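You operate a simulated robot arm through the tools that you are given. There is no shell and no other tool. Be economical: measure what you need, move in short steps, check, and stop when the job is done.

The job below is to be done with a simulated two-armed robot. You get a single attempt, and the scene is never put back.

JOB
Lock the wheel on its stand, scrub its hub clean and wax it.
Fine: wire brush for the grime, grey rag for the wax, both back; free the brake at the end. Set down upright: flat wire brush. A coat counts when it lies all over at full strength: go over it till it gets no stronger. What is to be rubbed or washed off counts as gone when no trace of it is left.

Only the result counts: the job must be done as asked and must still hold three seconds after the hand-in. Knocking over, shifting, dropping, spilling or breaking anything else fails it.

ROBOT AND FRAMES
Two 7-joint arms with two-finger grippers on one trunk, hanging from a carriage that runs on a gantry, over the field with the corners [703, 191], [-1797, 191], [-1797, -989], [703, -989] (x, y) and turns from -678 to 9 degrees about z. Base frame: it is fixed where the carriage stands at the start and does not move with it; the origin is on the floor, on the carriage's upright axis, x ahead of it, y to its left, z up. Lengths are in mm, angles in degrees, forces in N, time in s.
The left shoulder is at the start at [0, 236, 1359], the right one opposite. With the tool pointing down near the work surface each hand reaches from about 100 to 740 mm from the robot's upright axis, wherever it stands, measured 20 degrees to its own side. Places, roughly: alloy wheel on the stand [400, 100, 900]; brake lever [500, -100, 900]; grey rag (10x5x4 cm) [700, 0, 900]. Payload 3.43 kg a hand.
The tool frame of a hand sits at the grasp point between the pads (the TCP): z along the fingers, y along the line on which they close. The tips reach 30 mm beyond it. Largest opening 104 mm; the body of the gripper starts 57 mm behind the TCP.
Orientation is that of the tool frame in the base frame, as a unit quaternion [x, y, z, w]. With the fingers straight down and closing along the base's y, the tool's x points along the base's -x, its y along +y and its z along -z.

CONTROLS
- The arms move only by the tool servo_tool. It takes "left_targets", "right_targets" or both (then of equal length, played together; a hand with none holds still); each is a list of rows, each an object (a shift or turn left out is 0, a gripper value left out holds the last) with "delta_rot": the turn, a rotation vector about the base's x, y, z in degrees, a list of three; "travel": the shift along the base's x, y, z in mm, a list of three; "grip": the closure, from 0 (fully open) to 1 (shut). In form: [{"delta_rot": [rx, ry, rz], "travel": [dx, dy, dz], "grip": grip}, ...]. A call has 1 to 10 rows; each row shifts and turns the commanded pose from where the row before left it. Rows are played at 5 a second. More than 50 mm and 8.6 degrees between two rows, or a gripper value outside its range, and nothing of the call is played. Where a pose cannot be reached the arm comes as near as it can. A force on the tool above 40 N (or 10 N above the force at the start of the call, whichever is more), or a blocked arm, ends the call early, and 0.2 s more pass. Each finger travels about 45 mm/s and halts on what it meets, pressing with about 40 N; the grip force reading is that of the motor and also rises with nothing between the fingers. The clock runs only during rows and for 0.2 s after the last one: add rows that do not move to give the fingers time. The reply holds the time, the measured pose of the TCP, the force on the tool along the base axes, the opening and the grip force, in the units named above and with some noise, with the torque about the TCP (base axes, N m) and any sound that the robot's microphone picked up.
- Cameras (640 x 400 px; columns grow to the right, rows downward): "scene" is now at [263.5, -1.4, 1476]; the picture's right is [-0.03, -1.00, 0.00], its down [-0.90, 0.03, -0.44] and it looks along [0.44, -0.01, -0.90] (base axes); focal length 228 px, centre (320, 200). "left" rides on the left gripper at [67, -18, -90] in its tool frame; the picture's right is [0.25, 0.97, 0.00], its down [-0.73, 0.19, -0.66] and it looks along [-0.64, 0.17, 0.75] (tool axes); focal length 218 px, centre (320, 200). "right" rides on the right gripper at [67, 18, -90] in its tool frame; the picture's right is [-0.25, 0.97, 0.00], its down [-0.73, -0.19, -0.66] and it looks along [-0.64, -0.17, 0.75] (tool axes); focal length 218 px, centre (320, 200). There is no depth. A picture from a camera that has moved, and an enlarged one, comes with that camera's place and axes in the base frame and with its lens.
- snapshot(camera): a new picture of that camera. The clock stands still meanwhile.
- lift_body(by): slides the trunk up (or, below 0, down) by that many mm; the arms and the scene camera ride with it, the base frame stays. It gives what a move gives, with no picture.
- drive_base(legs): drives the robot by 1 to 6 legs, each [ahead, left, turn to the left] in mm, mm and degrees, along the robot's own axes; the way and the turn of a leg run together, so that a leg with both is an arc; at most 1500 mm and 180 degrees a leg. The arms and the cameras ride along, it lands a little off, and it stops where it bumps. It keeps to its track: a leg is cut to what the track allows. It gives what a move gives.
- aim_head(pan, tilt): turns the head with the scene camera to pan (to the left, within 86 degrees either way) and tilt (down, from -29 to 69), counted from straight ahead of the robot. It gives what a move gives.
- inspect(camera, box): a new picture of the part [left, top, right, bottom] of that camera's present view, enlarged. The clock stands still meanwhile.
- hand_in(): hands the job in; it is judged then, once.

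Go step by step. Nothing tells you exact positions but the pictures and the camera data: compare them with the known pose of the tool, close in by small moves and look again before you grip or let go. The budget is 120 turns and 100 pictures, counting those below and the enlarged ones. Unless the task says otherwise, let go and move clear before handing in, and close with one line.

The tools are called after "Request:" by a JSON object that holds its "op" and its "data". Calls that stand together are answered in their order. servo_tool: Moves the arms, as the interface text tells. Its arguments: {"type":"object","properties":{"left_targets":{"type":"array"},"right_targets":{"type":"array"}},"required":[]} The other tools are called the same way: lift_body (by) slides the trunk up or down; drive_base (legs) drives the base; aim_head (pan, tilt) turns the head that bears the scene camera; snapshot (camera) takes a picture; inspect (camera, box) takes an enlarged picture of a part of a camera's view; hand_in () hands the job in.

At the start:

```text
clock: 0.0
left_position: [417.4, 229.6, 1000.3]
left_tool_rot: [0.0, 1.0, 0.001, 0.001]
left_contact_force: [-0.2, -0.5, 0.4]
left_torque: [-0.01, 0.0, -0.03]
left_finger_gap: 104.0
left_grip_force: 0.2
right_position: [644.3, -141.4, 1158.6]
right_tool_rot: [0.0, 1.0, 0.0, 0.0]
right_contact_force: [0.2, 0.4, 0.8]
right_torque: [-0.01, 0.0, 0.03]
right_finger_gap: 103.8
right_grip_force: 0.0
trunk travel left (down, up): [-590.0, 50.0]
robot x, y, heading: [-0.3, 0.2, -0.1]
head pan, tilt: [-1.9, 64.0]
```

scene: 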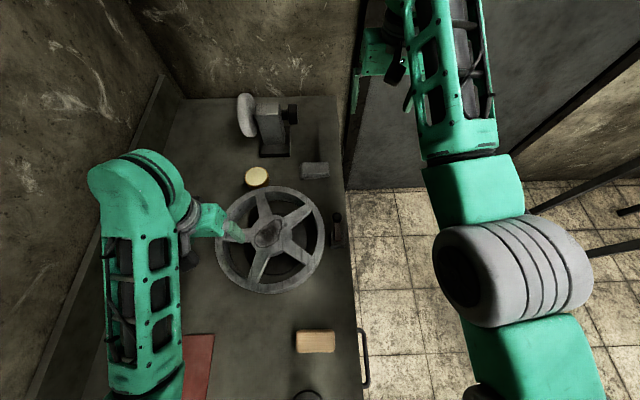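
right: 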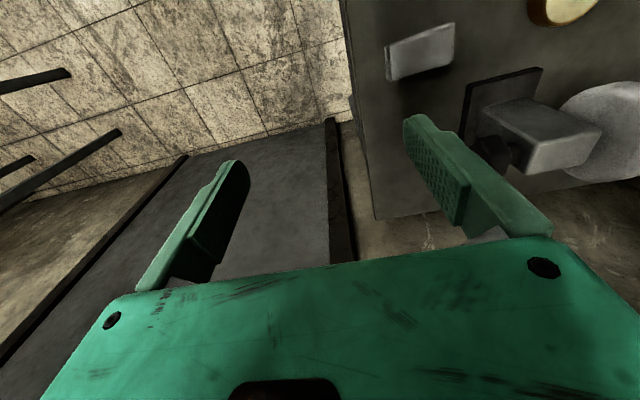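
left: 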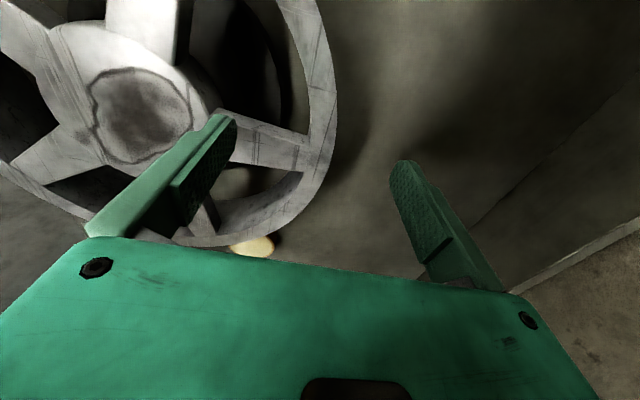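

I see the wheel on its stand with grime on the hub, the grey rag beyond it, a lever to its right and a wooden-backed block nearer me. I look closer first.

Request:
{"op": "inspect", "data": {"camera": "scene", "box": [200, 150, 360, 250]}}

Request:
{"op": "inspect", "data": {"camera": "scene", "box": [180, 280, 380, 400]}}

Request:
{"op": "inspect", "data": {"camera": "scene", "box": [205, 175, 365, 300]}}

```text
4.00 times, centred on (280, 200) of scene
camera zoom: at [263.5, -1.4, 1476.0], right [-0.03, -1.0, 0.0], down [-0.9, 0.03, -0.44], along [0.44, -0.01, -0.9], focal length 912 px, centre (480, 200)
```

zoom: 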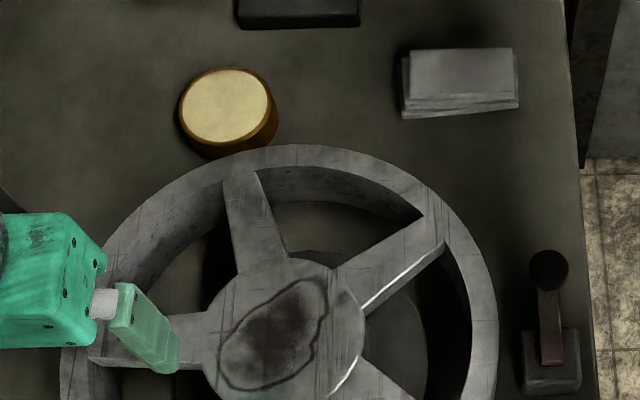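

```text
3.20 times, centred on (280, 340) of scene
camera zoom: at [263.5, -1.4, 1476.0], right [-0.03, -1.0, 0.0], down [-0.9, 0.03, -0.44], along [0.44, -0.01, -0.9], focal length 730 px, centre (448, -248)
```

zoom: 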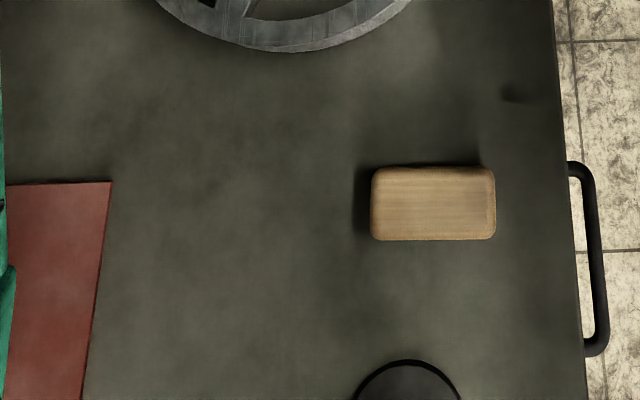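

```text
3.20 times, centred on (285, 238) of scene
camera zoom: at [263.5, -1.4, 1476.0], right [-0.03, -1.0, 0.0], down [-0.9, 0.03, -0.44], along [0.44, -0.01, -0.9], focal length 730 px, centre (432, 80)
```

zoom: 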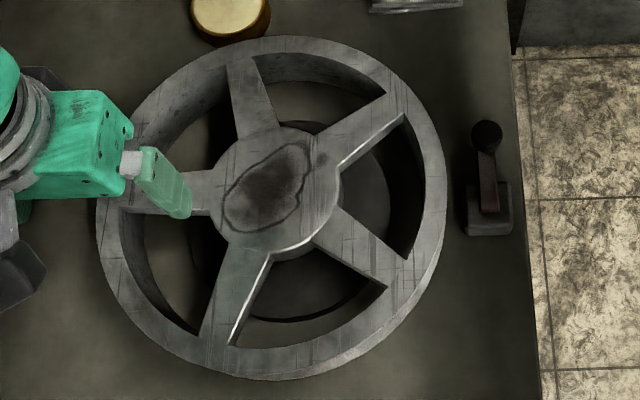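

The hub centre works out at about [430,116,951], rag top about [651,0,898], and the brush (wood block) about [205,13,895]. I bring the right hand back to view the lever from close, and raise the left.

Request:
{"op": "servo_tool", "data": {"right_targets": [{"travel": [-45, 0, 0]}, {"travel": [-45, 0, 0]}, {"travel": [-45, 0, 0]}, {"travel": [-45, 0, 0]}, {"travel": [-45, 0, 0]}, {"travel": [-45, 0, 0]}, {"travel": [-45, 5, -20]}, {"travel": [-45, 5, -30]}], "left_targets": [{"travel": [0, 0, 30]}, {"travel": [0, 10, 30]}, {"travel": [0, 20, 30]}, {"travel": [0, 20, 0]}, {"travel": [0, 20, 0]}, {"travel": [0, 0, 0]}, {"travel": [0, 0, 0]}, {"travel": [0, 0, 0]}]}}

Request:
{"op": "snapshot", "data": {"camera": "right"}}

Request:
{"op": "snapshot", "data": {"camera": "scene"}}

```text
refused: row 8 steps farther than a row can; nothing moved
```

```text
93 pictures are left
camera right: at [578.1, -123.1, 1247.5], right [0.25, 0.97, 0.0], down [0.73, -0.19, 0.66], along [0.64, -0.17, -0.75], focal length 218 px, centre (320, 200)
```

right: 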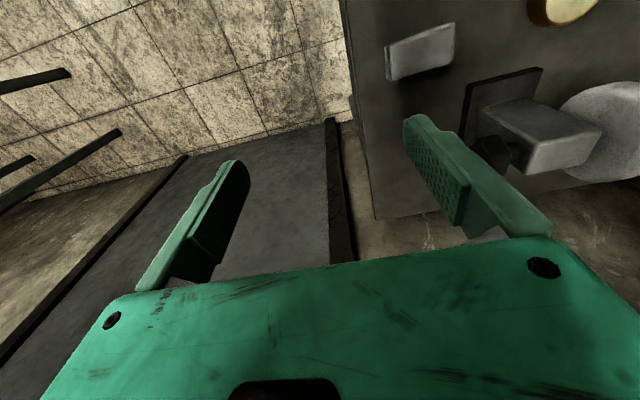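

```text
92 pictures are left
camera scene: at [263.5, -1.4, 1476.0], right [-0.03, -1.0, 0.0], down [-0.9, 0.03, -0.44], along [0.44, -0.01, -0.9], focal length 228 px, centre (320, 200)
```

scene: 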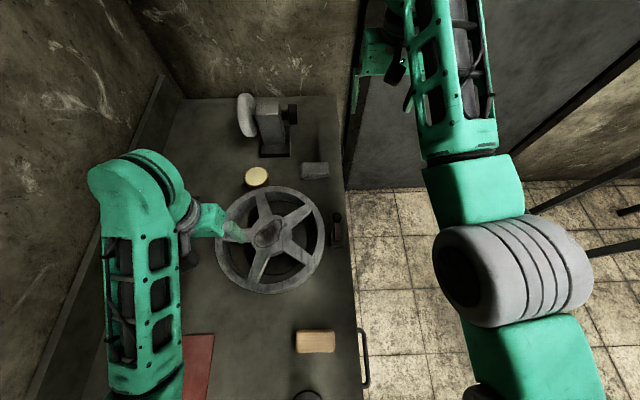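

The step was slightly too long; I repeat the same move with shorter rows.

Request:
{"op": "servo_tool", "data": {"right_targets": [{"travel": [-45, 0, 0]}, {"travel": [-45, 0, 0]}, {"travel": [-45, 0, 0]}, {"travel": [-45, 0, 0]}, {"travel": [-45, 0, 0]}, {"travel": [-45, 0, 0]}, {"travel": [-40, 5, -20]}, {"travel": [-40, 5, -20]}], "left_targets": [{"travel": [0, 0, 30]}, {"travel": [0, 10, 30]}, {"travel": [0, 20, 30]}, {"travel": [0, 20, 0]}, {"travel": [0, 20, 0]}, {"travel": [0, 0, 0]}, {"travel": [0, 0, 0]}, {"travel": [0, 0, 0]}]}}

Request:
{"op": "snapshot", "data": {"camera": "right"}}

```text
clock: 1.8
left_position: [438.1, 307.5, 1020.1]
left_tool_rot: [0.0, 1.0, 0.004, -0.005]
left_contact_force: [-0.5, -0.3, 0.7]
left_torque: [-0.01, 0.02, -0.02]
left_finger_gap: 103.8
left_grip_force: 0.1
left hand out of reach, approached as far as the arm can: row 1, 2, 3
right_position: [448.8, -94.1, 1039.5]
right_tool_rot: [-0.001, 1.0, 0.003, -0.001]
right_contact_force: [1.0, -0.4, 0.0]
right_torque: [0.0, 0.02, 0.02]
right_finger_gap: 104.0
right_grip_force: 0.0
right hand out of reach, approached as far as the arm can: row 2, 3, 4, 5, 6, 7, 8
trunk travel left (down, up): [-590.0, 50.0]
robot x, y, heading: [2.5, -0.4, -0.1]
head pan, tilt: [-1.9, 64.0]
```

```text
91 pictures are left
camera right: at [383.6, -77.1, 1129.1], right [0.25, 0.97, 0.01], down [0.73, -0.2, 0.65], along [0.63, -0.16, -0.76], focal length 218 px, centre (320, 200)
```

right: 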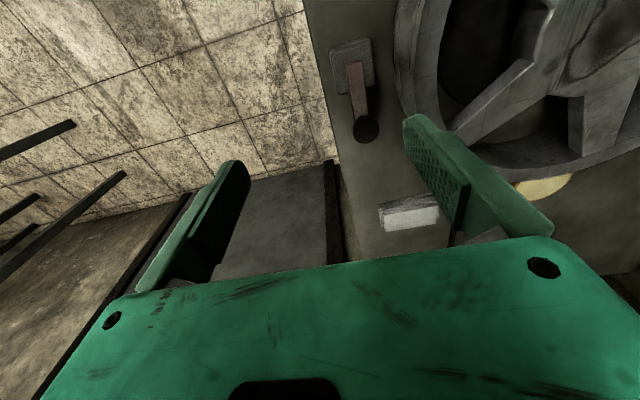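

The lever sits at about [430,-52] with its knob leaning ahead at about [488,-52,903]. I look closer at it from both cameras.

Request:
{"op": "inspect", "data": {"camera": "right", "box": [300, 10, 460, 160]}}

Request:
{"op": "inspect", "data": {"camera": "scene", "box": [300, 180, 380, 260]}}

```text
2.67 times, centred on (380, 85) of right
camera zoom: at [383.6, -77.1, 1129.1], right [0.25, 0.97, 0.01], down [0.73, -0.2, 0.65], along [0.63, -0.16, -0.76], focal length 582 px, centre (160, 507)
```

zoom: 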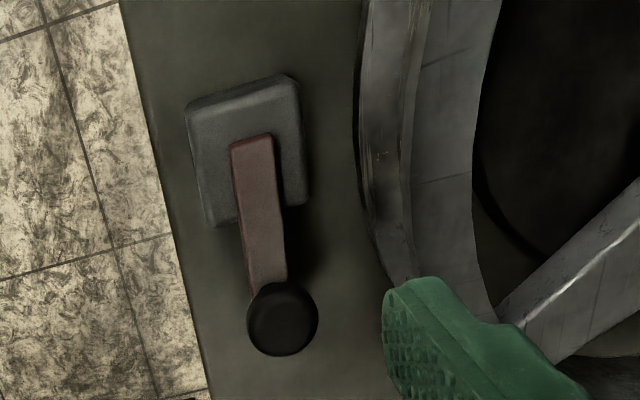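

```text
5.00 times, centred on (340, 220) of scene
camera zoom: at [260.4, 1.9, 1476.0], right [-0.03, -1.0, -0.01], down [-0.9, 0.03, -0.43], along [0.43, -0.01, -0.9], focal length 1140 px, centre (220, 100)
```

zoom: 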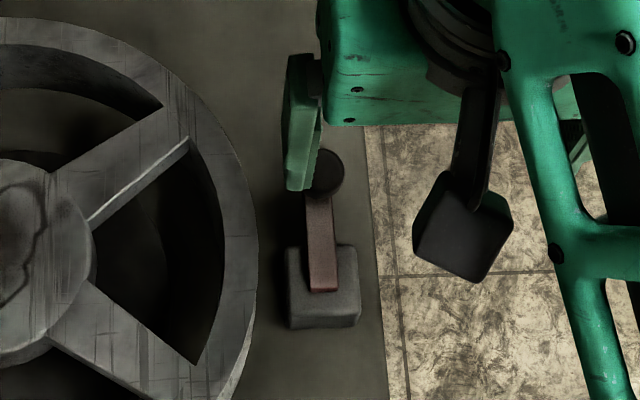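

I move the right hand ahead of the lever with closed fingers, still high.

Request:
{"op": "servo_tool", "data": {"right_targets": [{"travel": [30, 15, 0], "grip": 1}, {"travel": [30, 15, 0]}, {"travel": [30, 10, 0]}, {"travel": [0, 0, 0]}, {"travel": [0, 0, 0]}, {"travel": [0, 0, 0]}]}}

```text
clock: 3.2
left_position: [439.4, 308.2, 1021.3]
left_tool_rot: [0.001, 1.0, 0.003, -0.005]
left_contact_force: [0.7, 0.5, -0.5]
left_torque: [0.03, -0.01, 0.02]
left_finger_gap: 104.0
left_grip_force: 0.1
right_position: [541.8, -51.4, 1041.6]
right_tool_rot: [-0.001, 1.0, 0.003, -0.003]
right_contact_force: [0.1, -0.4, -0.5]
right_torque: [0.02, 0.01, 0.0]
right_finger_gap: 0.2
right_grip_force: 18.7
trunk travel left (down, up): [-590.0, 50.0]
robot x, y, heading: [-0.0, -0.7, 0.1]
head pan, tilt: [-1.9, 64.0]
```

The commanded pose follows the measured one. I lower the fingers ahead of the knob and look.

Request:
{"op": "servo_tool", "data": {"right_targets": [{"travel": [0, -2, -40]}, {"travel": [0, 0, -40]}, {"travel": [0, 0, -25]}]}}

Request:
{"op": "inspect", "data": {"camera": "scene", "box": [300, 170, 380, 250]}}

Request:
{"op": "snapshot", "data": {"camera": "right"}}

```text
clock: 4.0
left_position: [438.4, 308.1, 1020.7]
left_tool_rot: [0.001, 1.0, 0.003, -0.005]
left_contact_force: [-0.3, -0.7, 0.5]
left_torque: [0.04, 0.0, -0.03]
left_finger_gap: 103.9
left_grip_force: 0.0
right_position: [540.7, -52.9, 936.3]
right_tool_rot: [0.0, 1.0, 0.003, -0.002]
right_contact_force: [0.2, 0.2, 0.2]
right_torque: [-0.01, 0.0, -0.02]
right_finger_gap: 0.2
right_grip_force: 34.6
trunk travel left (down, up): [-590.0, 50.0]
robot x, y, heading: [0.4, -0.8, 0.0]
head pan, tilt: [-1.9, 64.0]
```

```text
5.00 times, centred on (340, 210) of scene
camera zoom: at [260.4, 2.0, 1476.1], right [-0.03, -1.0, -0.01], down [-0.9, 0.03, -0.43], along [0.43, -0.01, -0.9], focal length 1140 px, centre (220, 150)
```

zoom: 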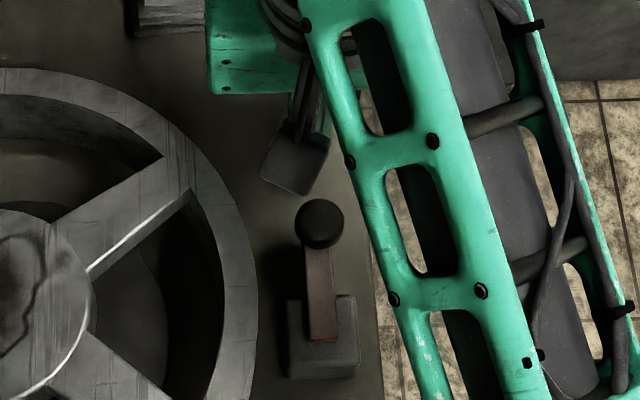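

```text
87 pictures are left
camera right: at [474.4, -36.4, 1026.8], right [0.25, 0.97, 0.01], down [0.73, -0.2, 0.65], along [0.63, -0.16, -0.76], focal length 218 px, centre (320, 200)
```

right: 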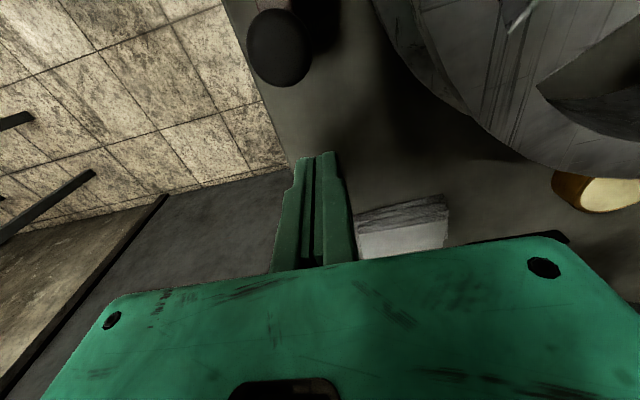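

The knob is at about [480,-55,924], behind the closed fingers. I pull it towards the robot.

Request:
{"op": "servo_tool", "data": {"right_targets": [{"travel": [-20, -1, 0]}, {"travel": [-15, -1, 0]}, {"travel": [-15, 0, 0]}, {"travel": [-15, 0, 0]}, {"travel": [-15, 0, 0]}, {"travel": [-15, 0, 0]}, {"travel": [-15, 0, 0]}, {"travel": [-15, 0, 0]}]}}

Request:
{"op": "inspect", "data": {"camera": "scene", "box": [300, 170, 380, 250]}}

```text
clock: 4.7
left_position: [439.5, 309.3, 1016.8]
left_tool_rot: [-0.001, 1.0, 0.003, -0.008]
left_contact_force: [0.9, 0.1, -0.3]
left_torque: [-0.03, 0.01, 0.0]
left_finger_gap: 104.0
left_grip_force: 0.0
right_position: [504.8, -58.0, 936.7]
right_tool_rot: [-0.001, 1.0, -0.004, 0.002]
right_contact_force: [-0.3, 0.3, -0.1]
right_torque: [-0.01, -0.03, 0.02]
right_finger_gap: 0.0
right_grip_force: 35.0
trunk travel left (down, up): [-590.0, 50.0]
robot x, y, heading: [2.4, -3.1, 0.1]
head pan, tilt: [-1.9, 64.0]
stopped in row 3 (right hand): the force on the tool passed its limit at 75 N (the readings are from after the stop); the commanded pose is now the measured one
```

```text
5.00 times, centred on (340, 210) of scene
camera zoom: at [261.3, 2.7, 1476.5], right [-0.03, -1.0, -0.01], down [-0.9, 0.03, -0.43], along [0.43, -0.01, -0.9], focal length 1140 px, centre (220, 150)
```

zoom: 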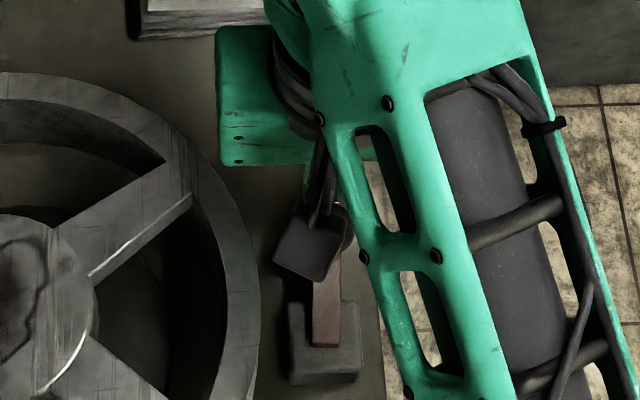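

The lever resisted at 75 N. I try again gently in small steps to tell stiffness from a stop.

Request:
{"op": "servo_tool", "data": {"right_targets": [{"travel": [-3, 0, 0]}, {"travel": [-3, 0, 0]}, {"travel": [-3, 0, 0]}, {"travel": [-3, 0, 0]}, {"travel": [-3, 0, 0]}]}}

Request:
{"op": "snapshot", "data": {"camera": "right"}}

```text
clock: 5.2
left_position: [438.1, 309.8, 1016.2]
left_tool_rot: [-0.001, 1.0, 0.002, -0.008]
left_contact_force: [0.0, 0.3, -0.3]
left_torque: [0.0, -0.04, -0.03]
left_finger_gap: 104.0
left_grip_force: 0.1
right_position: [504.1, -59.2, 937.1]
right_tool_rot: [0.0, 1.0, -0.006, 0.005]
right_contact_force: [-0.5, 0.2, 0.9]
right_torque: [-0.04, 0.03, 0.0]
right_finger_gap: 0.0
right_grip_force: 34.6
trunk travel left (down, up): [-590.0, 50.0]
robot x, y, heading: [-2.1, 2.4, 0.2]
head pan, tilt: [-1.9, 64.0]
stopped in row 2 (right hand): the force on the tool passed its limit at 46 N (the readings are from after the stop); the commanded pose is now the measured one
```

```text
85 pictures are left
camera right: at [438.2, -40.0, 1026.3], right [0.25, 0.97, -0.01], down [0.72, -0.18, 0.67], along [0.64, -0.17, -0.75], focal length 218 px, centre (320, 200)
```

right: 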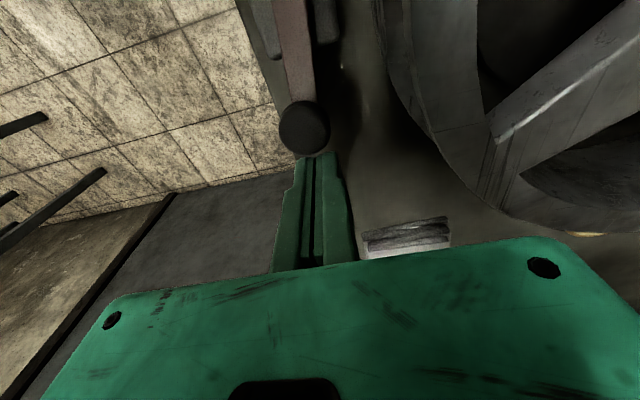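

It is a firm stop in that direction, so it likely goes down or away. I lift, come over the knob, and press it down gently.

Request:
{"op": "servo_tool", "data": {"right_targets": [{"travel": [10, 2, 15]}, {"travel": [0, 2, 35]}, {"travel": [-25, 1, 0]}, {"travel": [-6, 0, 0]}, {"travel": [0, 0, -12]}, {"travel": [0, 0, -6]}, {"travel": [0, 0, -5]}, {"travel": [0, 0, -5]}, {"travel": [0, 0, -5]}, {"travel": [0, 0, -5]}]}}

Request:
{"op": "snapshot", "data": {"camera": "right"}}

```text
clock: 7.4
left_position: [439.4, 309.2, 1016.6]
left_tool_rot: [-0.002, 1.0, 0.002, -0.007]
left_contact_force: [0.2, 0.1, -1.0]
left_torque: [-0.03, -0.04, 0.01]
left_finger_gap: 103.9
left_grip_force: 0.1
right_position: [483.6, -52.9, 949.4]
right_tool_rot: [-0.001, 1.0, -0.007, 0.005]
right_contact_force: [0.2, 0.0, -0.3]
right_torque: [0.04, -0.03, 0.01]
right_finger_gap: 0.2
right_grip_force: 34.6
trunk travel left (down, up): [-590.0, 50.0]
robot x, y, heading: [-3.0, 0.7, 0.1]
head pan, tilt: [-1.9, 64.0]
```

```text
84 pictures are left
camera right: at [416.5, -34.2, 1037.8], right [0.25, 0.97, -0.01], down [0.72, -0.18, 0.67], along [0.64, -0.18, -0.75], focal length 218 px, centre (320, 200)
```

right: 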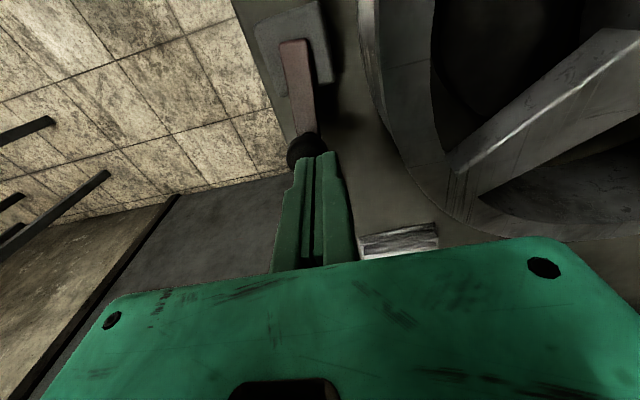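

No force yet; I continue down in small steps.

Request:
{"op": "servo_tool", "data": {"right_targets": [{"travel": [0, -2, -5]}, {"travel": [0, -2, -5]}, {"travel": [0, 0, -5]}, {"travel": [0, 0, -5]}]}}

Request:
{"op": "inspect", "data": {"camera": "right", "box": [220, 0, 380, 200]}}

Request:
{"op": "inspect", "data": {"camera": "scene", "box": [300, 170, 380, 250]}}

```text
clock: 8.0
left_position: [439.1, 308.4, 1016.5]
left_tool_rot: [-0.002, 1.0, 0.003, -0.009]
left_contact_force: [0.5, 0.4, -0.2]
left_torque: [0.01, 0.01, 0.01]
left_finger_gap: 104.0
left_grip_force: 0.0
right_position: [486.1, -54.7, 947.4]
right_tool_rot: [-0.001, 1.0, -0.001, 0.01]
right_contact_force: [-0.7, 0.3, 0.3]
right_torque: [-0.03, -0.01, 0.0]
right_finger_gap: 0.1
right_grip_force: 35.2
trunk travel left (down, up): [-590.0, 50.0]
robot x, y, heading: [1.7, 1.4, 0.2]
head pan, tilt: [-1.9, 64.0]
stopped in row 2 (right hand): the force on the tool passed its limit at 53 N (the readings are from after the stop); the commanded pose is now the measured one
```

```text
2.00 times, centred on (300, 100) of right
camera zoom: at [417.9, -37.0, 1035.8], right [0.25, 0.97, 0.0], down [0.72, -0.19, 0.67], along [0.65, -0.17, -0.74], focal length 436 px, centre (360, 400)
```

zoom: 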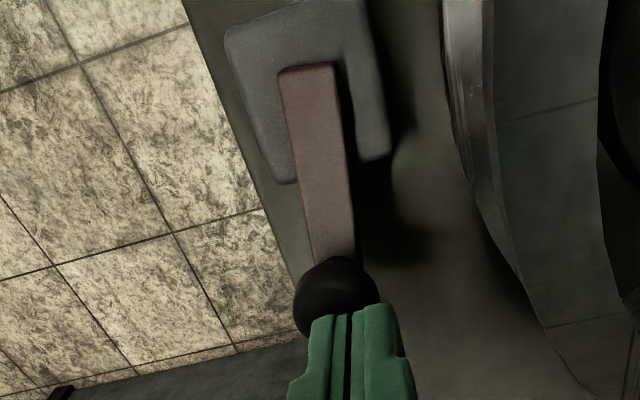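

```text
5.00 times, centred on (340, 210) of scene
camera zoom: at [261.6, 3.0, 1476.8], right [-0.03, -1.0, -0.01], down [-0.9, 0.03, -0.44], along [0.44, -0.01, -0.9], focal length 1140 px, centre (220, 150)
```

zoom: 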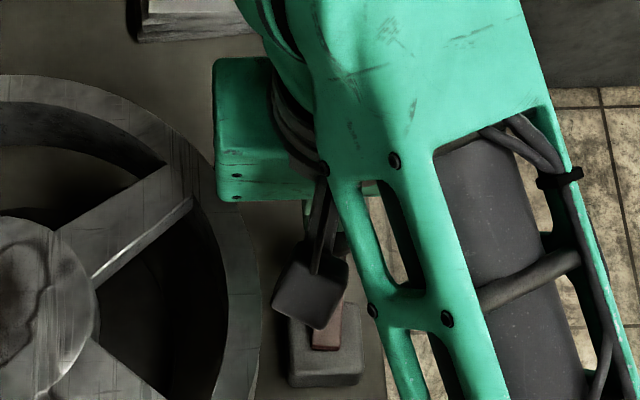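

Down is also a stop, so the lever may swing sideways. I straddle the knob with half-open fingers and grip it, so I can try each direction gently.

Request:
{"op": "servo_tool", "data": {"right_targets": [{"travel": [0, 0, 40], "grip": 0.42}, {"travel": [0, 0, 0]}, {"travel": [-3, -2, 0]}, {"travel": [0, 0, 0]}, {"travel": [0, 0, -30]}, {"travel": [0, 0, -15]}, {"travel": [0, 0, -12]}]}}

Request:
{"op": "snapshot", "data": {"camera": "right"}}

```text
clock: 9.5
left_position: [439.2, 309.6, 1015.0]
left_tool_rot: [-0.002, 1.0, 0.003, -0.01]
left_contact_force: [0.6, -0.8, 0.2]
left_torque: [-0.03, 0.01, 0.02]
left_finger_gap: 103.5
left_grip_force: 0.1
right_position: [485.3, -53.9, 951.4]
right_tool_rot: [-0.002, 1.0, 0.007, 0.022]
right_contact_force: [0.1, 0.7, 2.7]
right_torque: [0.14, 0.03, -0.01]
right_finger_gap: 59.6
right_grip_force: 0.1
trunk travel left (down, up): [-590.0, 50.0]
robot x, y, heading: [3.1, -1.2, 0.1]
head pan, tilt: [-1.9, 64.0]
stopped in row 7 (right hand): the force on the tool passed its limit at 49 N (the readings are from after the stop); the commanded pose is now the measured one
```

```text
81 pictures are left
camera right: at [415.8, -37.0, 1038.2], right [0.25, 0.97, 0.02], down [0.7, -0.2, 0.69], along [0.67, -0.15, -0.73], focal length 218 px, centre (320, 200)
```

right: 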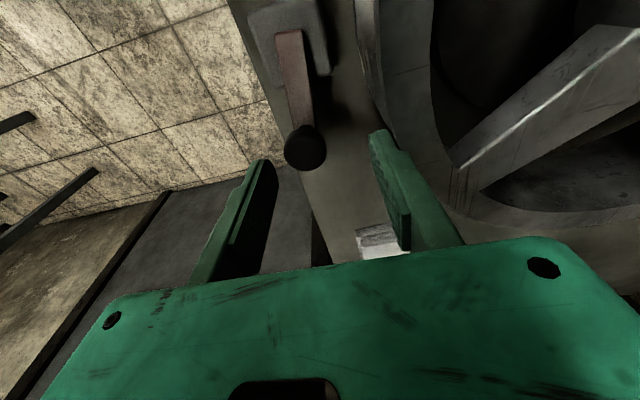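

The stop is at the same height even with fingers straddling, so something else touches. I look at the whole scene.

Request:
{"op": "snapshot", "data": {"camera": "scene"}}

Request:
{"op": "snapshot", "data": {"camera": "left"}}

```text
80 pictures are left
camera scene: at [261.7, 3.3, 1477.0], right [-0.03, -1.0, -0.01], down [-0.9, 0.03, -0.44], along [0.44, -0.01, -0.9], focal length 228 px, centre (320, 200)
```

scene: 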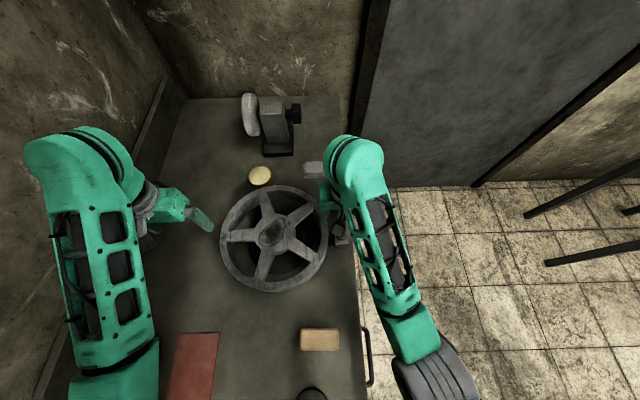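

```text
79 pictures are left
camera left: at [372.8, 290.4, 1106.2], right [-0.26, 0.97, 0.01], down [0.74, 0.19, 0.64], along [0.62, 0.17, -0.76], focal length 218 px, centre (320, 200)
```

left: 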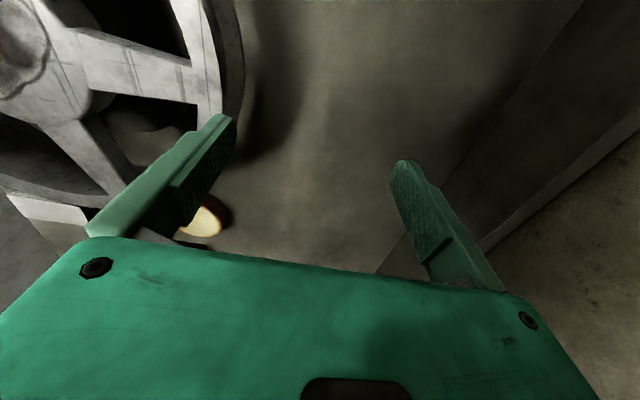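

The torque hints at contact on the +y finger side, near the rim. I narrow the opening, shift slightly away from the wheel, and descend slowly.

Request:
{"op": "servo_tool", "data": {"right_targets": [{"travel": [0, 0, 15], "grip": 0.56, "delta_rot": [0, 0, 0]}, {"travel": [-5, -4, 0]}, {"travel": [0, 0, 0]}, {"travel": [0, 0, -10]}, {"travel": [0, 0, -5]}, {"travel": [0, 0, -5]}]}}

Request:
{"op": "inspect", "data": {"camera": "right", "box": [220, 60, 420, 240]}}

```text
clock: 10.9
left_position: [438.8, 308.8, 1017.1]
left_tool_rot: [-0.002, 1.0, 0.003, -0.008]
left_contact_force: [-0.2, 0.1, 0.3]
left_torque: [0.0, -0.01, 0.01]
left_finger_gap: 103.9
left_grip_force: 0.0
right_position: [480.9, -58.2, 945.3]
right_tool_rot: [-0.002, 1.0, 0.005, 0.021]
right_contact_force: [1.1, 0.6, -0.4]
right_torque: [0.0, 0.02, 0.02]
right_finger_gap: 46.2
right_grip_force: 0.1
trunk travel left (down, up): [-590.0, 50.0]
robot x, y, heading: [0.4, 0.8, 0.1]
head pan, tilt: [-1.9, 64.0]
```

```text
2.22 times, centred on (320, 150) of right
camera zoom: at [410.3, -41.1, 1032.0], right [0.25, 0.97, 0.02], down [0.7, -0.19, 0.69], along [0.67, -0.15, -0.73], focal length 485 px, centre (320, 311)
```

zoom: 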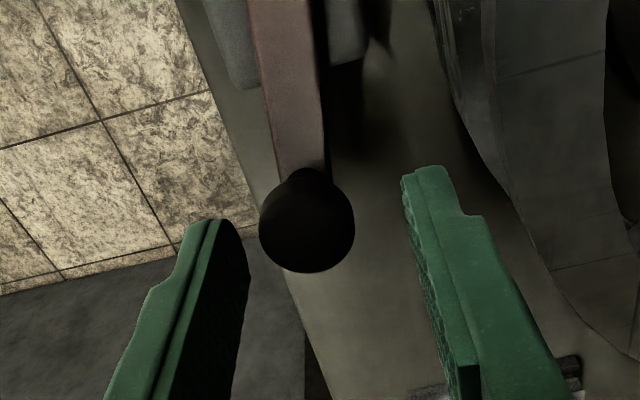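

The knob is now centred between the fingers. I descend a little further and close on it.

Request:
{"op": "servo_tool", "data": {"right_targets": [{"travel": [0, 0, -5]}, {"travel": [0, 0, -5]}, {"travel": [0, 0, -4]}, {"grip": 0.75}, {"grip": 0.85}, {"grip": 0.85}, {"grip": 0.85}]}}

```text
clock: 12.5
left_position: [438.2, 309.1, 1016.8]
left_tool_rot: [-0.002, 1.0, 0.003, -0.008]
left_contact_force: [-0.1, 0.5, 0.1]
left_torque: [-0.02, 0.01, 0.0]
left_finger_gap: 104.1
left_grip_force: 0.1
right_position: [479.5, -57.8, 931.2]
right_tool_rot: [-0.002, 1.0, 0.005, 0.02]
right_contact_force: [5.4, -2.4, -4.6]
right_torque: [0.0, -0.16, 0.09]
right_finger_gap: 25.2
right_grip_force: 44.9
trunk travel left (down, up): [-590.0, 50.0]
robot x, y, heading: [-0.7, 1.8, 0.5]
head pan, tilt: [-1.9, 64.0]
```

The knob is gripped (25 mm). I try to swing it along the arc up and back, in small steps.

Request:
{"op": "servo_tool", "data": {"right_targets": [{"travel": [-3, 0, 3]}, {"travel": [-3, 0, 3]}, {"travel": [-3, 0, 3]}, {"travel": [-3, 0, 3]}]}}

```text
clock: 12.9
left_position: [438.2, 308.7, 1014.9]
left_tool_rot: [-0.001, 1.0, 0.003, -0.009]
left_contact_force: [-0.2, -0.6, -0.8]
left_torque: [0.02, -0.02, -0.01]
left_finger_gap: 104.0
left_grip_force: 0.1
right_position: [477.9, -59.6, 932.7]
right_tool_rot: [-0.001, 1.0, 0.003, 0.02]
right_contact_force: [-13.4, -3.9, 6.5]
right_torque: [0.0, 0.22, 0.23]
right_finger_gap: 25.2
right_grip_force: 45.3
trunk travel left (down, up): [-590.0, 50.0]
robot x, y, heading: [-4.4, 3.6, 0.2]
head pan, tilt: [-1.9, 64.0]
stopped in row 2 (right hand): the force on the tool passed its limit at 55 N (the readings are from after the stop); the commanded pose is now the measured one
```

That is a stop. Now sideways, away from the wheel, then toward it.

Request:
{"op": "servo_tool", "data": {"right_targets": [{"travel": [0, -2, 0]}, {"travel": [0, -2, 0]}, {"travel": [0, -2, 0]}, {"travel": [0, -2, 0]}]}}

Request:
{"op": "servo_tool", "data": {"right_targets": [{"travel": [0, 2, 0]}, {"travel": [0, 2, 0]}, {"travel": [0, 2, 0]}, {"travel": [0, 2, 0]}]}}

Request:
{"op": "servo_tool", "data": {"right_targets": [{"travel": [2, 0, -2]}, {"travel": [2, 0, -2]}, {"travel": [2, 0, -2]}, {"travel": [2, 0, -2]}]}}

```text
clock: 13.9
left_position: [437.8, 309.7, 1016.7]
left_tool_rot: [-0.003, 1.0, 0.002, -0.009]
left_contact_force: [-0.7, 0.0, -0.3]
left_torque: [0.0, 0.01, 0.0]
left_finger_gap: 104.1
left_grip_force: 0.1
right_position: [479.2, -65.7, 932.0]
right_tool_rot: [-0.001, 1.0, 0.002, 0.019]
right_contact_force: [6.2, 13.2, -9.1]
right_torque: [0.17, -0.11, -0.61]
right_finger_gap: 24.9
right_grip_force: 44.9
trunk travel left (down, up): [-590.0, 50.0]
robot x, y, heading: [-5.9, -2.6, 0.3]
head pan, tilt: [-1.9, 64.0]
```

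```text
clock: 14.9
left_position: [437.7, 309.8, 1015.9]
left_tool_rot: [-0.003, 1.0, 0.003, -0.009]
left_contact_force: [0.2, -0.3, 0.1]
left_torque: [0.0, 0.03, -0.02]
left_finger_gap: 104.1
left_grip_force: 0.0
right_position: [480.0, -60.6, 932.4]
right_tool_rot: [0.0, 1.0, 0.0, 0.021]
right_contact_force: [13.7, -12.9, -7.2]
right_torque: [-0.34, -0.62, 0.48]
right_finger_gap: 25.5
right_grip_force: 44.9
trunk travel left (down, up): [-590.0, 50.0]
robot x, y, heading: [-1.2, 1.8, 0.2]
head pan, tilt: [-1.9, 64.0]
```

```text
clock: 15.6
left_position: [437.8, 310.1, 1016.4]
left_tool_rot: [-0.001, 1.0, 0.003, -0.009]
left_contact_force: [0.2, 0.3, -0.4]
left_torque: [-0.01, 0.02, 0.01]
left_finger_gap: 104.1
left_grip_force: 0.1
right_position: [482.2, -56.1, 932.6]
right_tool_rot: [0.0, 1.0, 0.007, 0.022]
right_contact_force: [-11.3, -3.1, 3.9]
right_torque: [0.04, 0.08, 0.11]
right_finger_gap: 25.1
right_grip_force: 45.0
trunk travel left (down, up): [-590.0, 50.0]
robot x, y, heading: [0.4, 1.7, 0.1]
head pan, tilt: [-1.9, 64.0]
stopped in row 3 (right hand): the force on the tool passed its limit at 47 N (the readings are from after the stop); the commanded pose is now the measured one
```

It moves sideways with about 13 N. I swing it further away from the wheel and watch how it goes.

Request:
{"op": "servo_tool", "data": {"right_targets": [{"travel": [-1, -4, 0]}, {"travel": [-1, -4, 0]}, {"travel": [-1, -4, 0]}, {"travel": [-1, -4, 0]}, {"travel": [-1, -4, 0]}, {"travel": [-2, -4, 0]}]}}

Request:
{"op": "snapshot", "data": {"camera": "right"}}

```text
clock: 17.0
left_position: [437.6, 310.1, 1016.4]
left_tool_rot: [-0.003, 1.0, 0.002, -0.009]
left_contact_force: [0.6, -0.2, 0.3]
left_torque: [0.01, 0.01, 0.0]
left_finger_gap: 104.0
left_grip_force: 0.1
right_position: [475.2, -78.5, 932.8]
right_tool_rot: [-0.002, 1.0, 0.009, 0.022]
right_contact_force: [4.9, 12.1, 0.4]
right_torque: [0.2, -0.13, -0.62]
right_finger_gap: 25.2
right_grip_force: 45.3
trunk travel left (down, up): [-590.0, 50.0]
robot x, y, heading: [-4.7, 2.5, 0.1]
head pan, tilt: [-1.9, 64.0]
```

```text
77 pictures are left
camera right: at [405.1, -63.0, 1019.0], right [0.25, 0.97, 0.03], down [0.7, -0.2, 0.69], along [0.67, -0.15, -0.73], focal length 218 px, centre (320, 200)
```

right: 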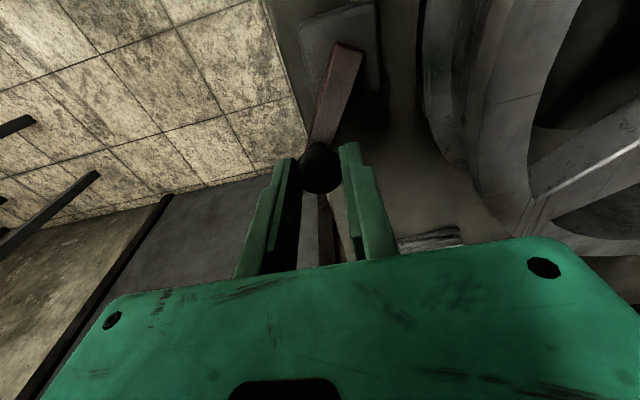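

The lever turns about an upright axis at about [429,-52]. I keep swinging it along the arc, turning the gripper with it.

Request:
{"op": "servo_tool", "data": {"right_targets": [{"delta_rot": [0, 0, -8]}, {"delta_rot": [0, 0, -8]}, {"travel": [-3, -4, 0], "delta_rot": [0, 0, -8]}, {"travel": [-3, -3, 0], "delta_rot": [0, 0, -8]}, {"travel": [-3, -3, 0], "delta_rot": [0, 0, -8]}, {"travel": [-4, -3, 0], "delta_rot": [0, 0, -5]}, {"travel": [-4, -3, 0], "delta_rot": [0, 0, -5]}, {"travel": [-4, -2, 0], "delta_rot": [0, 0, -5]}]}}

Request:
{"op": "snapshot", "data": {"camera": "right"}}

```text
clock: 18.8
left_position: [438.9, 308.4, 1016.9]
left_tool_rot: [-0.003, 1.0, 0.002, -0.009]
left_contact_force: [-1.3, -1.3, 0.1]
left_torque: [-0.02, 0.03, 0.0]
left_finger_gap: 104.3
left_grip_force: 0.1
right_position: [458.7, -123.5, 930.7]
right_tool_rot: [0.454, 0.891, -0.005, 0.019]
right_contact_force: [0.4, -0.6, 0.4]
right_torque: [0.05, -0.02, -0.03]
right_finger_gap: 15.5
right_grip_force: 0.1
right hand out of reach, approached as far as the arm can: row 8
trunk travel left (down, up): [-590.0, 50.0]
robot x, y, heading: [-0.9, 1.2, 0.0]
head pan, tilt: [-1.9, 64.0]
```

```text
76 pictures are left
camera right: at [432.8, -55.9, 1017.3], right [0.93, 0.36, 0.02], down [0.25, -0.69, 0.68], along [0.26, -0.63, -0.73], focal length 218 px, centre (320, 200)
```

right: 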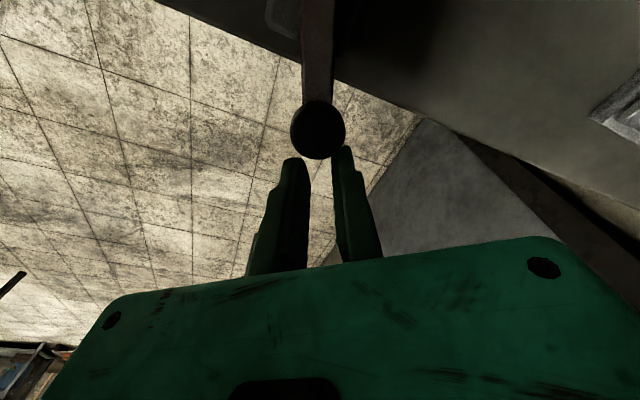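

The grip slid off at about -65° of swing. I look at the lever state from the scene camera.

Request:
{"op": "inspect", "data": {"camera": "scene", "box": [300, 180, 380, 260]}}

Request:
{"op": "servo_tool", "data": {"right_targets": [{"travel": [2, -5, 0], "grip": 0.55}, {}, {}, {"travel": [-4, 12, 0]}, {"travel": [-6, 14, 0]}, {"travel": [0, 3, 0], "grip": 0.9}, {}, {}]}}

```text
5.00 times, centred on (340, 220) of scene
camera zoom: at [261.3, 3.2, 1476.8], right [-0.03, -1.0, -0.01], down [-0.9, 0.03, -0.44], along [0.44, -0.01, -0.9], focal length 1140 px, centre (220, 100)
```

zoom: 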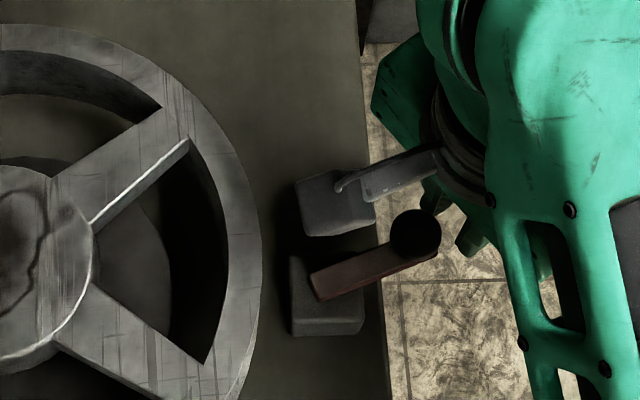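

```text
clock: 20.6
left_position: [438.7, 309.5, 1015.8]
left_tool_rot: [-0.002, 1.0, 0.003, -0.009]
left_contact_force: [-0.4, -0.2, 0.0]
left_torque: [0.03, -0.02, 0.01]
left_finger_gap: 103.9
left_grip_force: 0.0
right_position: [458.8, -125.0, 931.0]
right_tool_rot: [0.457, 0.889, -0.004, 0.021]
right_contact_force: [0.2, 0.2, 0.6]
right_torque: [-0.01, 0.02, 0.0]
right_finger_gap: 10.2
right_grip_force: 0.0
right hand out of reach, approached as far as the arm can: row 4, 5
trunk travel left (down, up): [-590.0, 50.0]
robot x, y, heading: [-1.7, -2.9, 0.3]
head pan, tilt: [-1.9, 64.0]
```

I raise the hand, turn it back, and set closed fingers ahead of the knob to push it onward to its stop.

Request:
{"op": "servo_tool", "data": {"right_targets": [{"travel": [15, -5, 20], "grip": 1, "delta_rot": [0, 0, 8]}, {"travel": [10, 0, 30], "delta_rot": [0, 0, 8]}, {"travel": [10, 10, 0], "delta_rot": [0, 0, 8]}, {"travel": [5, 10, 0], "delta_rot": [0, 0, 8]}, {"delta_rot": [0, 0, 8]}, {"delta_rot": [0, 0, 8]}, {"travel": [0, 5, 0]}]}}

```text
clock: 22.2
left_position: [438.1, 308.2, 1016.5]
left_tool_rot: [-0.003, 1.0, 0.003, -0.009]
left_contact_force: [-0.2, 0.0, 0.3]
left_torque: [0.0, 0.01, 0.0]
left_finger_gap: 103.8
left_grip_force: 0.0
right_position: [500.5, -103.0, 979.9]
right_tool_rot: [0.059, 0.998, 0.007, 0.022]
right_contact_force: [-0.8, -0.3, 0.0]
right_torque: [0.0, 0.0, 0.0]
right_finger_gap: 0.0
right_grip_force: 34.6
trunk travel left (down, up): [-590.0, 50.0]
robot x, y, heading: [-0.3, -0.6, 0.3]
head pan, tilt: [-1.9, 64.0]
```

Request:
{"op": "servo_tool", "data": {"right_targets": [{"travel": [0, 2, -22]}, {"travel": [0, 0, -20]}, {"travel": [-12, 0, 0]}, {"travel": [-8, 0, 0]}, {"travel": [-6, 0, 0]}, {"travel": [-5, 0, 0]}, {"travel": [-5, 0, 0]}, {"travel": [-5, 0, 0]}]}}

Request:
{"op": "snapshot", "data": {"camera": "right"}}

```text
clock: 23.7
left_position: [438.3, 310.1, 1014.3]
left_tool_rot: [-0.002, 1.0, 0.003, -0.011]
left_contact_force: [-0.7, 0.1, 0.4]
left_torque: [-0.03, -0.01, 0.01]
left_finger_gap: 104.1
left_grip_force: 0.1
right_position: [471.0, -102.1, 939.8]
right_tool_rot: [0.058, 0.998, 0.004, 0.027]
right_contact_force: [0.0, -0.2, -0.9]
right_torque: [-0.01, 0.0, -0.02]
right_finger_gap: 0.1
right_grip_force: 34.7
trunk travel left (down, up): [-590.0, 50.0]
robot x, y, heading: [1.2, 4.2, 0.2]
head pan, tilt: [-1.9, 64.0]
stopped in row 7 (right hand): the force on the tool passed its limit at 59 N (the readings are from after the stop); the commanded pose is now the measured one
```

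```text
74 pictures are left
camera right: at [403.4, -77.3, 1026.6], right [0.36, 0.93, 0.02], down [0.67, -0.28, 0.69], along [0.65, -0.24, -0.72], focal length 218 px, centre (320, 200)
```

right: 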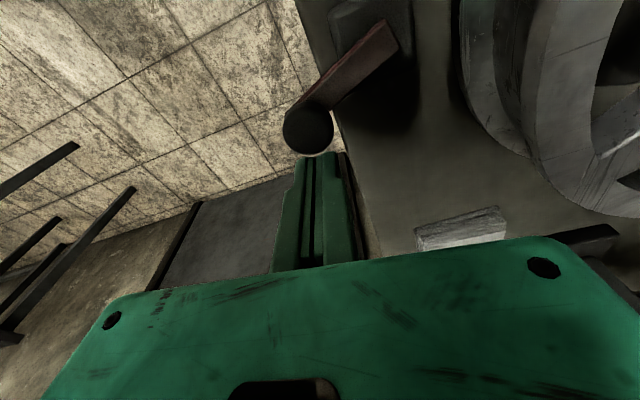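

The lever is now hard against its far stop (locked side). I lift the right hand clear and back the robot by 150 mm so the left hand can reach the brush comfortably.

Request:
{"op": "servo_tool", "data": {"right_targets": [{"travel": [15, 0, 0]}, {"travel": [10, -10, 35]}, {"travel": [0, -30, 35]}, {"travel": [0, -30, 30]}], "left_targets": [{"travel": [0, 0, 0]}, {"travel": [0, 0, 15]}, {"travel": [0, 0, 10]}, {"travel": [0, 0, 10]}]}}

Request:
{"op": "drive_base", "data": {"legs": [[-150, 0, 0]]}}

Request:
{"op": "snapshot", "data": {"camera": "scene"}}

```text
clock: 24.7
left_position: [433.7, 311.9, 1015.4]
left_tool_rot: [-0.006, 1.0, 0.002, -0.022]
left_contact_force: [0.2, 0.3, -1.0]
left_torque: [0.01, 0.0, 0.01]
left_finger_gap: 104.4
left_grip_force: 0.0
left hand out of reach, approached as far as the arm can: row 2, 3, 4
right_position: [481.9, -172.8, 1033.2]
right_tool_rot: [0.056, 0.998, 0.002, 0.018]
right_contact_force: [1.1, 0.4, 0.0]
right_torque: [-0.02, -0.01, -0.05]
right_finger_gap: 0.1
right_grip_force: 34.8
trunk travel left (down, up): [-590.0, 50.0]
robot x, y, heading: [-0.7, 2.5, 0.5]
head pan, tilt: [-1.9, 64.0]
```

```text
clock: 26.1
left_position: [319.6, 307.7, 1039.7]
left_tool_rot: [-0.003, 1.0, 0.002, 0.006]
left_contact_force: [-0.9, -0.1, -0.5]
left_torque: [0.0, 0.01, -0.05]
left_finger_gap: 103.9
left_grip_force: 0.1
right_position: [362.5, -175.4, 1044.2]
right_tool_rot: [0.058, 0.998, 0.002, 0.033]
right_contact_force: [-0.7, 0.9, 0.0]
right_torque: [-0.03, -0.01, -0.01]
right_finger_gap: 0.0
right_grip_force: 34.5
trunk travel left (down, up): [-590.0, 50.0]
robot x, y, heading: [-148.5, -2.9, 0.6]
head pan, tilt: [-1.9, 64.0]
```

```text
73 pictures are left
camera scene: at [120.7, 1.2, 1480.5], right [-0.03, -1.0, 0.0], down [-0.89, 0.03, -0.45], along [0.45, -0.01, -0.89], focal length 228 px, centre (320, 200)
```

scene: 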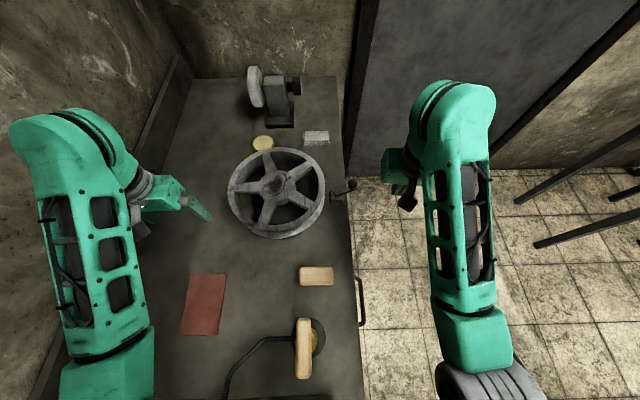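

There is another wooden-handled thing further back; I inspect both to see which is the wire brush.

Request:
{"op": "inspect", "data": {"camera": "scene", "box": [260, 250, 370, 395]}}

Request:
{"op": "inspect", "data": {"camera": "scene", "box": [210, 110, 370, 245]}}

```text
2.76 times, centred on (315, 322) of scene
camera zoom: at [120.7, 1.2, 1480.5], right [-0.03, -1.0, 0.0], down [-0.89, 0.03, -0.45], along [0.45, -0.01, -0.89], focal length 629 px, centre (334, -138)
```

zoom: 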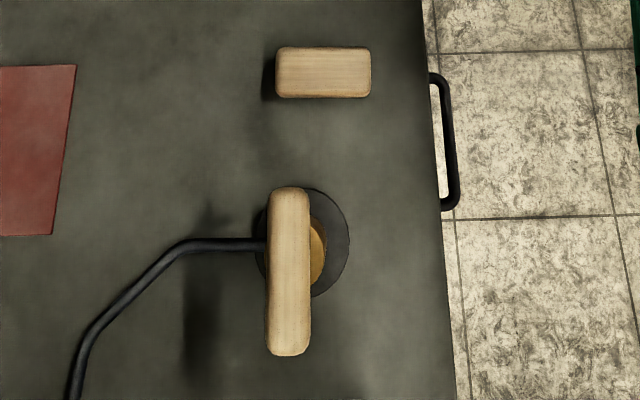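

```text
2.96 times, centred on (290, 178) of scene
camera zoom: at [120.7, 1.2, 1480.5], right [-0.03, -1.0, 0.0], down [-0.89, 0.03, -0.45], along [0.45, -0.01, -0.89], focal length 676 px, centre (409, 267)
```

zoom: 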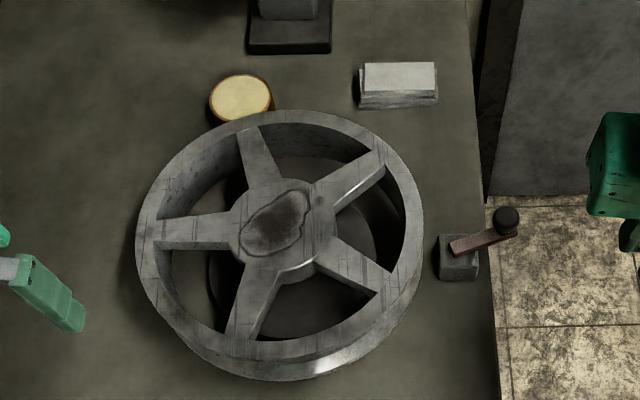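

I drive back further to look at the second object with the hand camera.

Request:
{"op": "drive_base", "data": {"legs": [[-330, 0, 0]]}}

Request:
{"op": "servo_tool", "data": {"right_targets": [{"travel": [0, 40, 0]}, {"travel": [0, 40, 0]}, {"travel": [0, 40, 0]}, {"travel": [0, 40, 0]}]}}

Request:
{"op": "snapshot", "data": {"camera": "right"}}

Request:
{"op": "snapshot", "data": {"camera": "scene"}}

```text
clock: 28.2
left_position: [-23.7, 304.1, 1032.3]
left_tool_rot: [-0.006, 1.0, 0.0, 0.0]
left_contact_force: [-0.2, -0.1, -0.1]
left_torque: [0.02, 0.0, -0.01]
left_finger_gap: 103.9
left_grip_force: 0.1
right_position: [21.9, -178.8, 1038.3]
right_tool_rot: [0.054, 0.998, 0.0, 0.028]
right_contact_force: [0.3, 0.1, -0.5]
right_torque: [0.02, -0.01, 0.01]
right_finger_gap: 0.0
right_grip_force: 35.0
trunk travel left (down, up): [-590.0, 50.0]
robot x, y, heading: [-482.2, -3.1, 0.9]
head pan, tilt: [-1.9, 64.0]
```

```text
clock: 29.2
left_position: [-23.0, 304.2, 1032.6]
left_tool_rot: [-0.006, 1.0, -0.001, 0.001]
left_contact_force: [0.4, 0.2, -1.2]
left_torque: [0.01, 0.02, -0.02]
left_finger_gap: 103.9
left_grip_force: 0.1
right_position: [22.1, -20.4, 1040.2]
right_tool_rot: [0.056, 0.998, 0.001, 0.027]
right_contact_force: [0.3, -0.4, 0.7]
right_torque: [0.03, -0.01, -0.02]
right_finger_gap: 0.2
right_grip_force: 34.8
trunk travel left (down, up): [-590.0, 50.0]
robot x, y, heading: [-478.9, -4.1, 0.9]
head pan, tilt: [-1.9, 64.0]
```

```text
70 pictures are left
camera right: at [-46.2, 5.1, 1126.2], right [0.36, 0.93, 0.02], down [0.67, -0.27, 0.69], along [0.65, -0.24, -0.72], focal length 218 px, centre (320, 200)
```

right: 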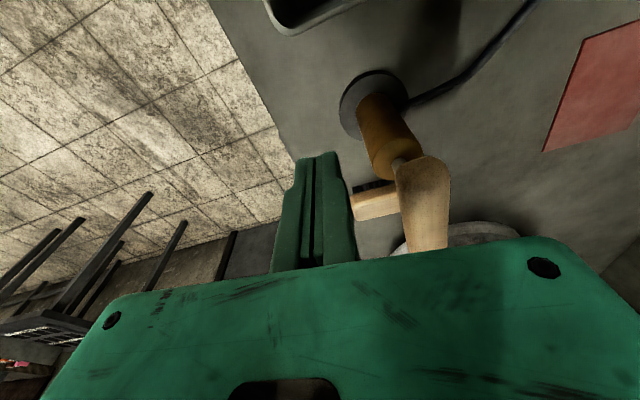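

```text
69 pictures are left
camera scene: at [-214.5, -2.0, 1476.1], right [-0.02, -1.0, 0.0], down [-0.9, 0.02, -0.44], along [0.44, -0.01, -0.9], focal length 228 px, centre (320, 200)
```

scene: 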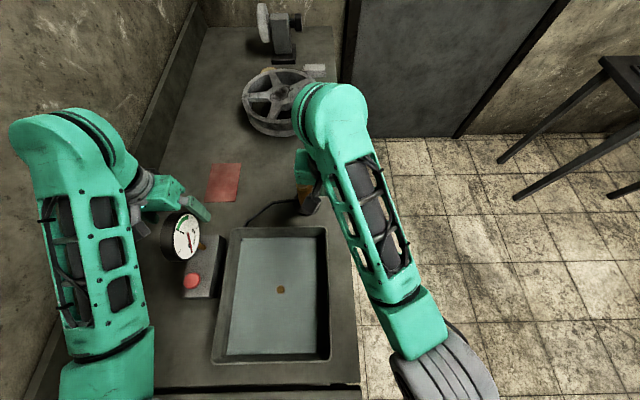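

The second object is a standing tool with a cord, not a brush. I zoom on the block to check it has wire bristles.

Request:
{"op": "inspect", "data": {"camera": "right", "box": [330, 150, 470, 260]}}

Request:
{"op": "servo_tool", "data": {"right_targets": [{"travel": [0, -40, 0]}, {"travel": [0, -40, 0]}, {"travel": [0, -40, 0]}, {"travel": [0, -40, 0]}]}}

Request:
{"op": "snapshot", "data": {"camera": "right"}}

```text
3.64 times, centred on (400, 205) of right
camera zoom: at [-46.2, 5.1, 1126.2], right [0.36, 0.93, 0.02], down [0.67, -0.27, 0.69], along [0.65, -0.24, -0.72], focal length 794 px, centre (29, 182)
```

zoom: 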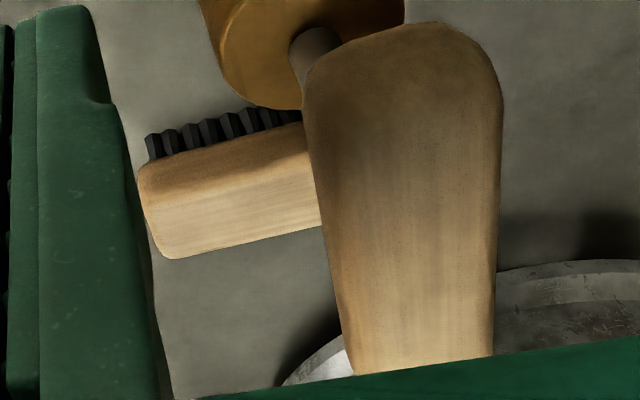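

```text
clock: 30.2
left_position: [-22.4, 303.5, 1031.7]
left_tool_rot: [-0.006, 1.0, 0.0, 0.0]
left_contact_force: [-0.2, 1.5, 0.1]
left_torque: [0.01, -0.01, 0.01]
left_finger_gap: 103.8
left_grip_force: 0.0
right_position: [23.4, -179.4, 1038.8]
right_tool_rot: [0.055, 0.998, 0.0, 0.027]
right_contact_force: [-0.8, -0.1, 0.1]
right_torque: [0.01, -0.01, 0.03]
right_finger_gap: 0.1
right_grip_force: 34.8
trunk travel left (down, up): [-590.0, 50.0]
robot x, y, heading: [-477.6, -3.2, 0.7]
head pan, tilt: [-1.9, 64.0]
```

```text
67 pictures are left
camera right: at [-44.3, -154.2, 1124.3], right [0.36, 0.93, 0.02], down [0.67, -0.27, 0.69], along [0.65, -0.24, -0.72], focal length 218 px, centre (320, 200)
```

right: 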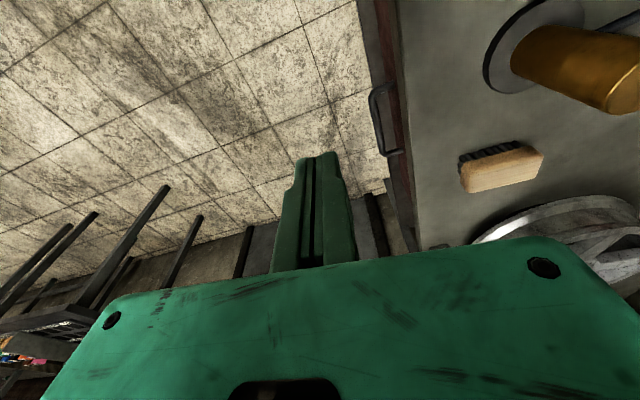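

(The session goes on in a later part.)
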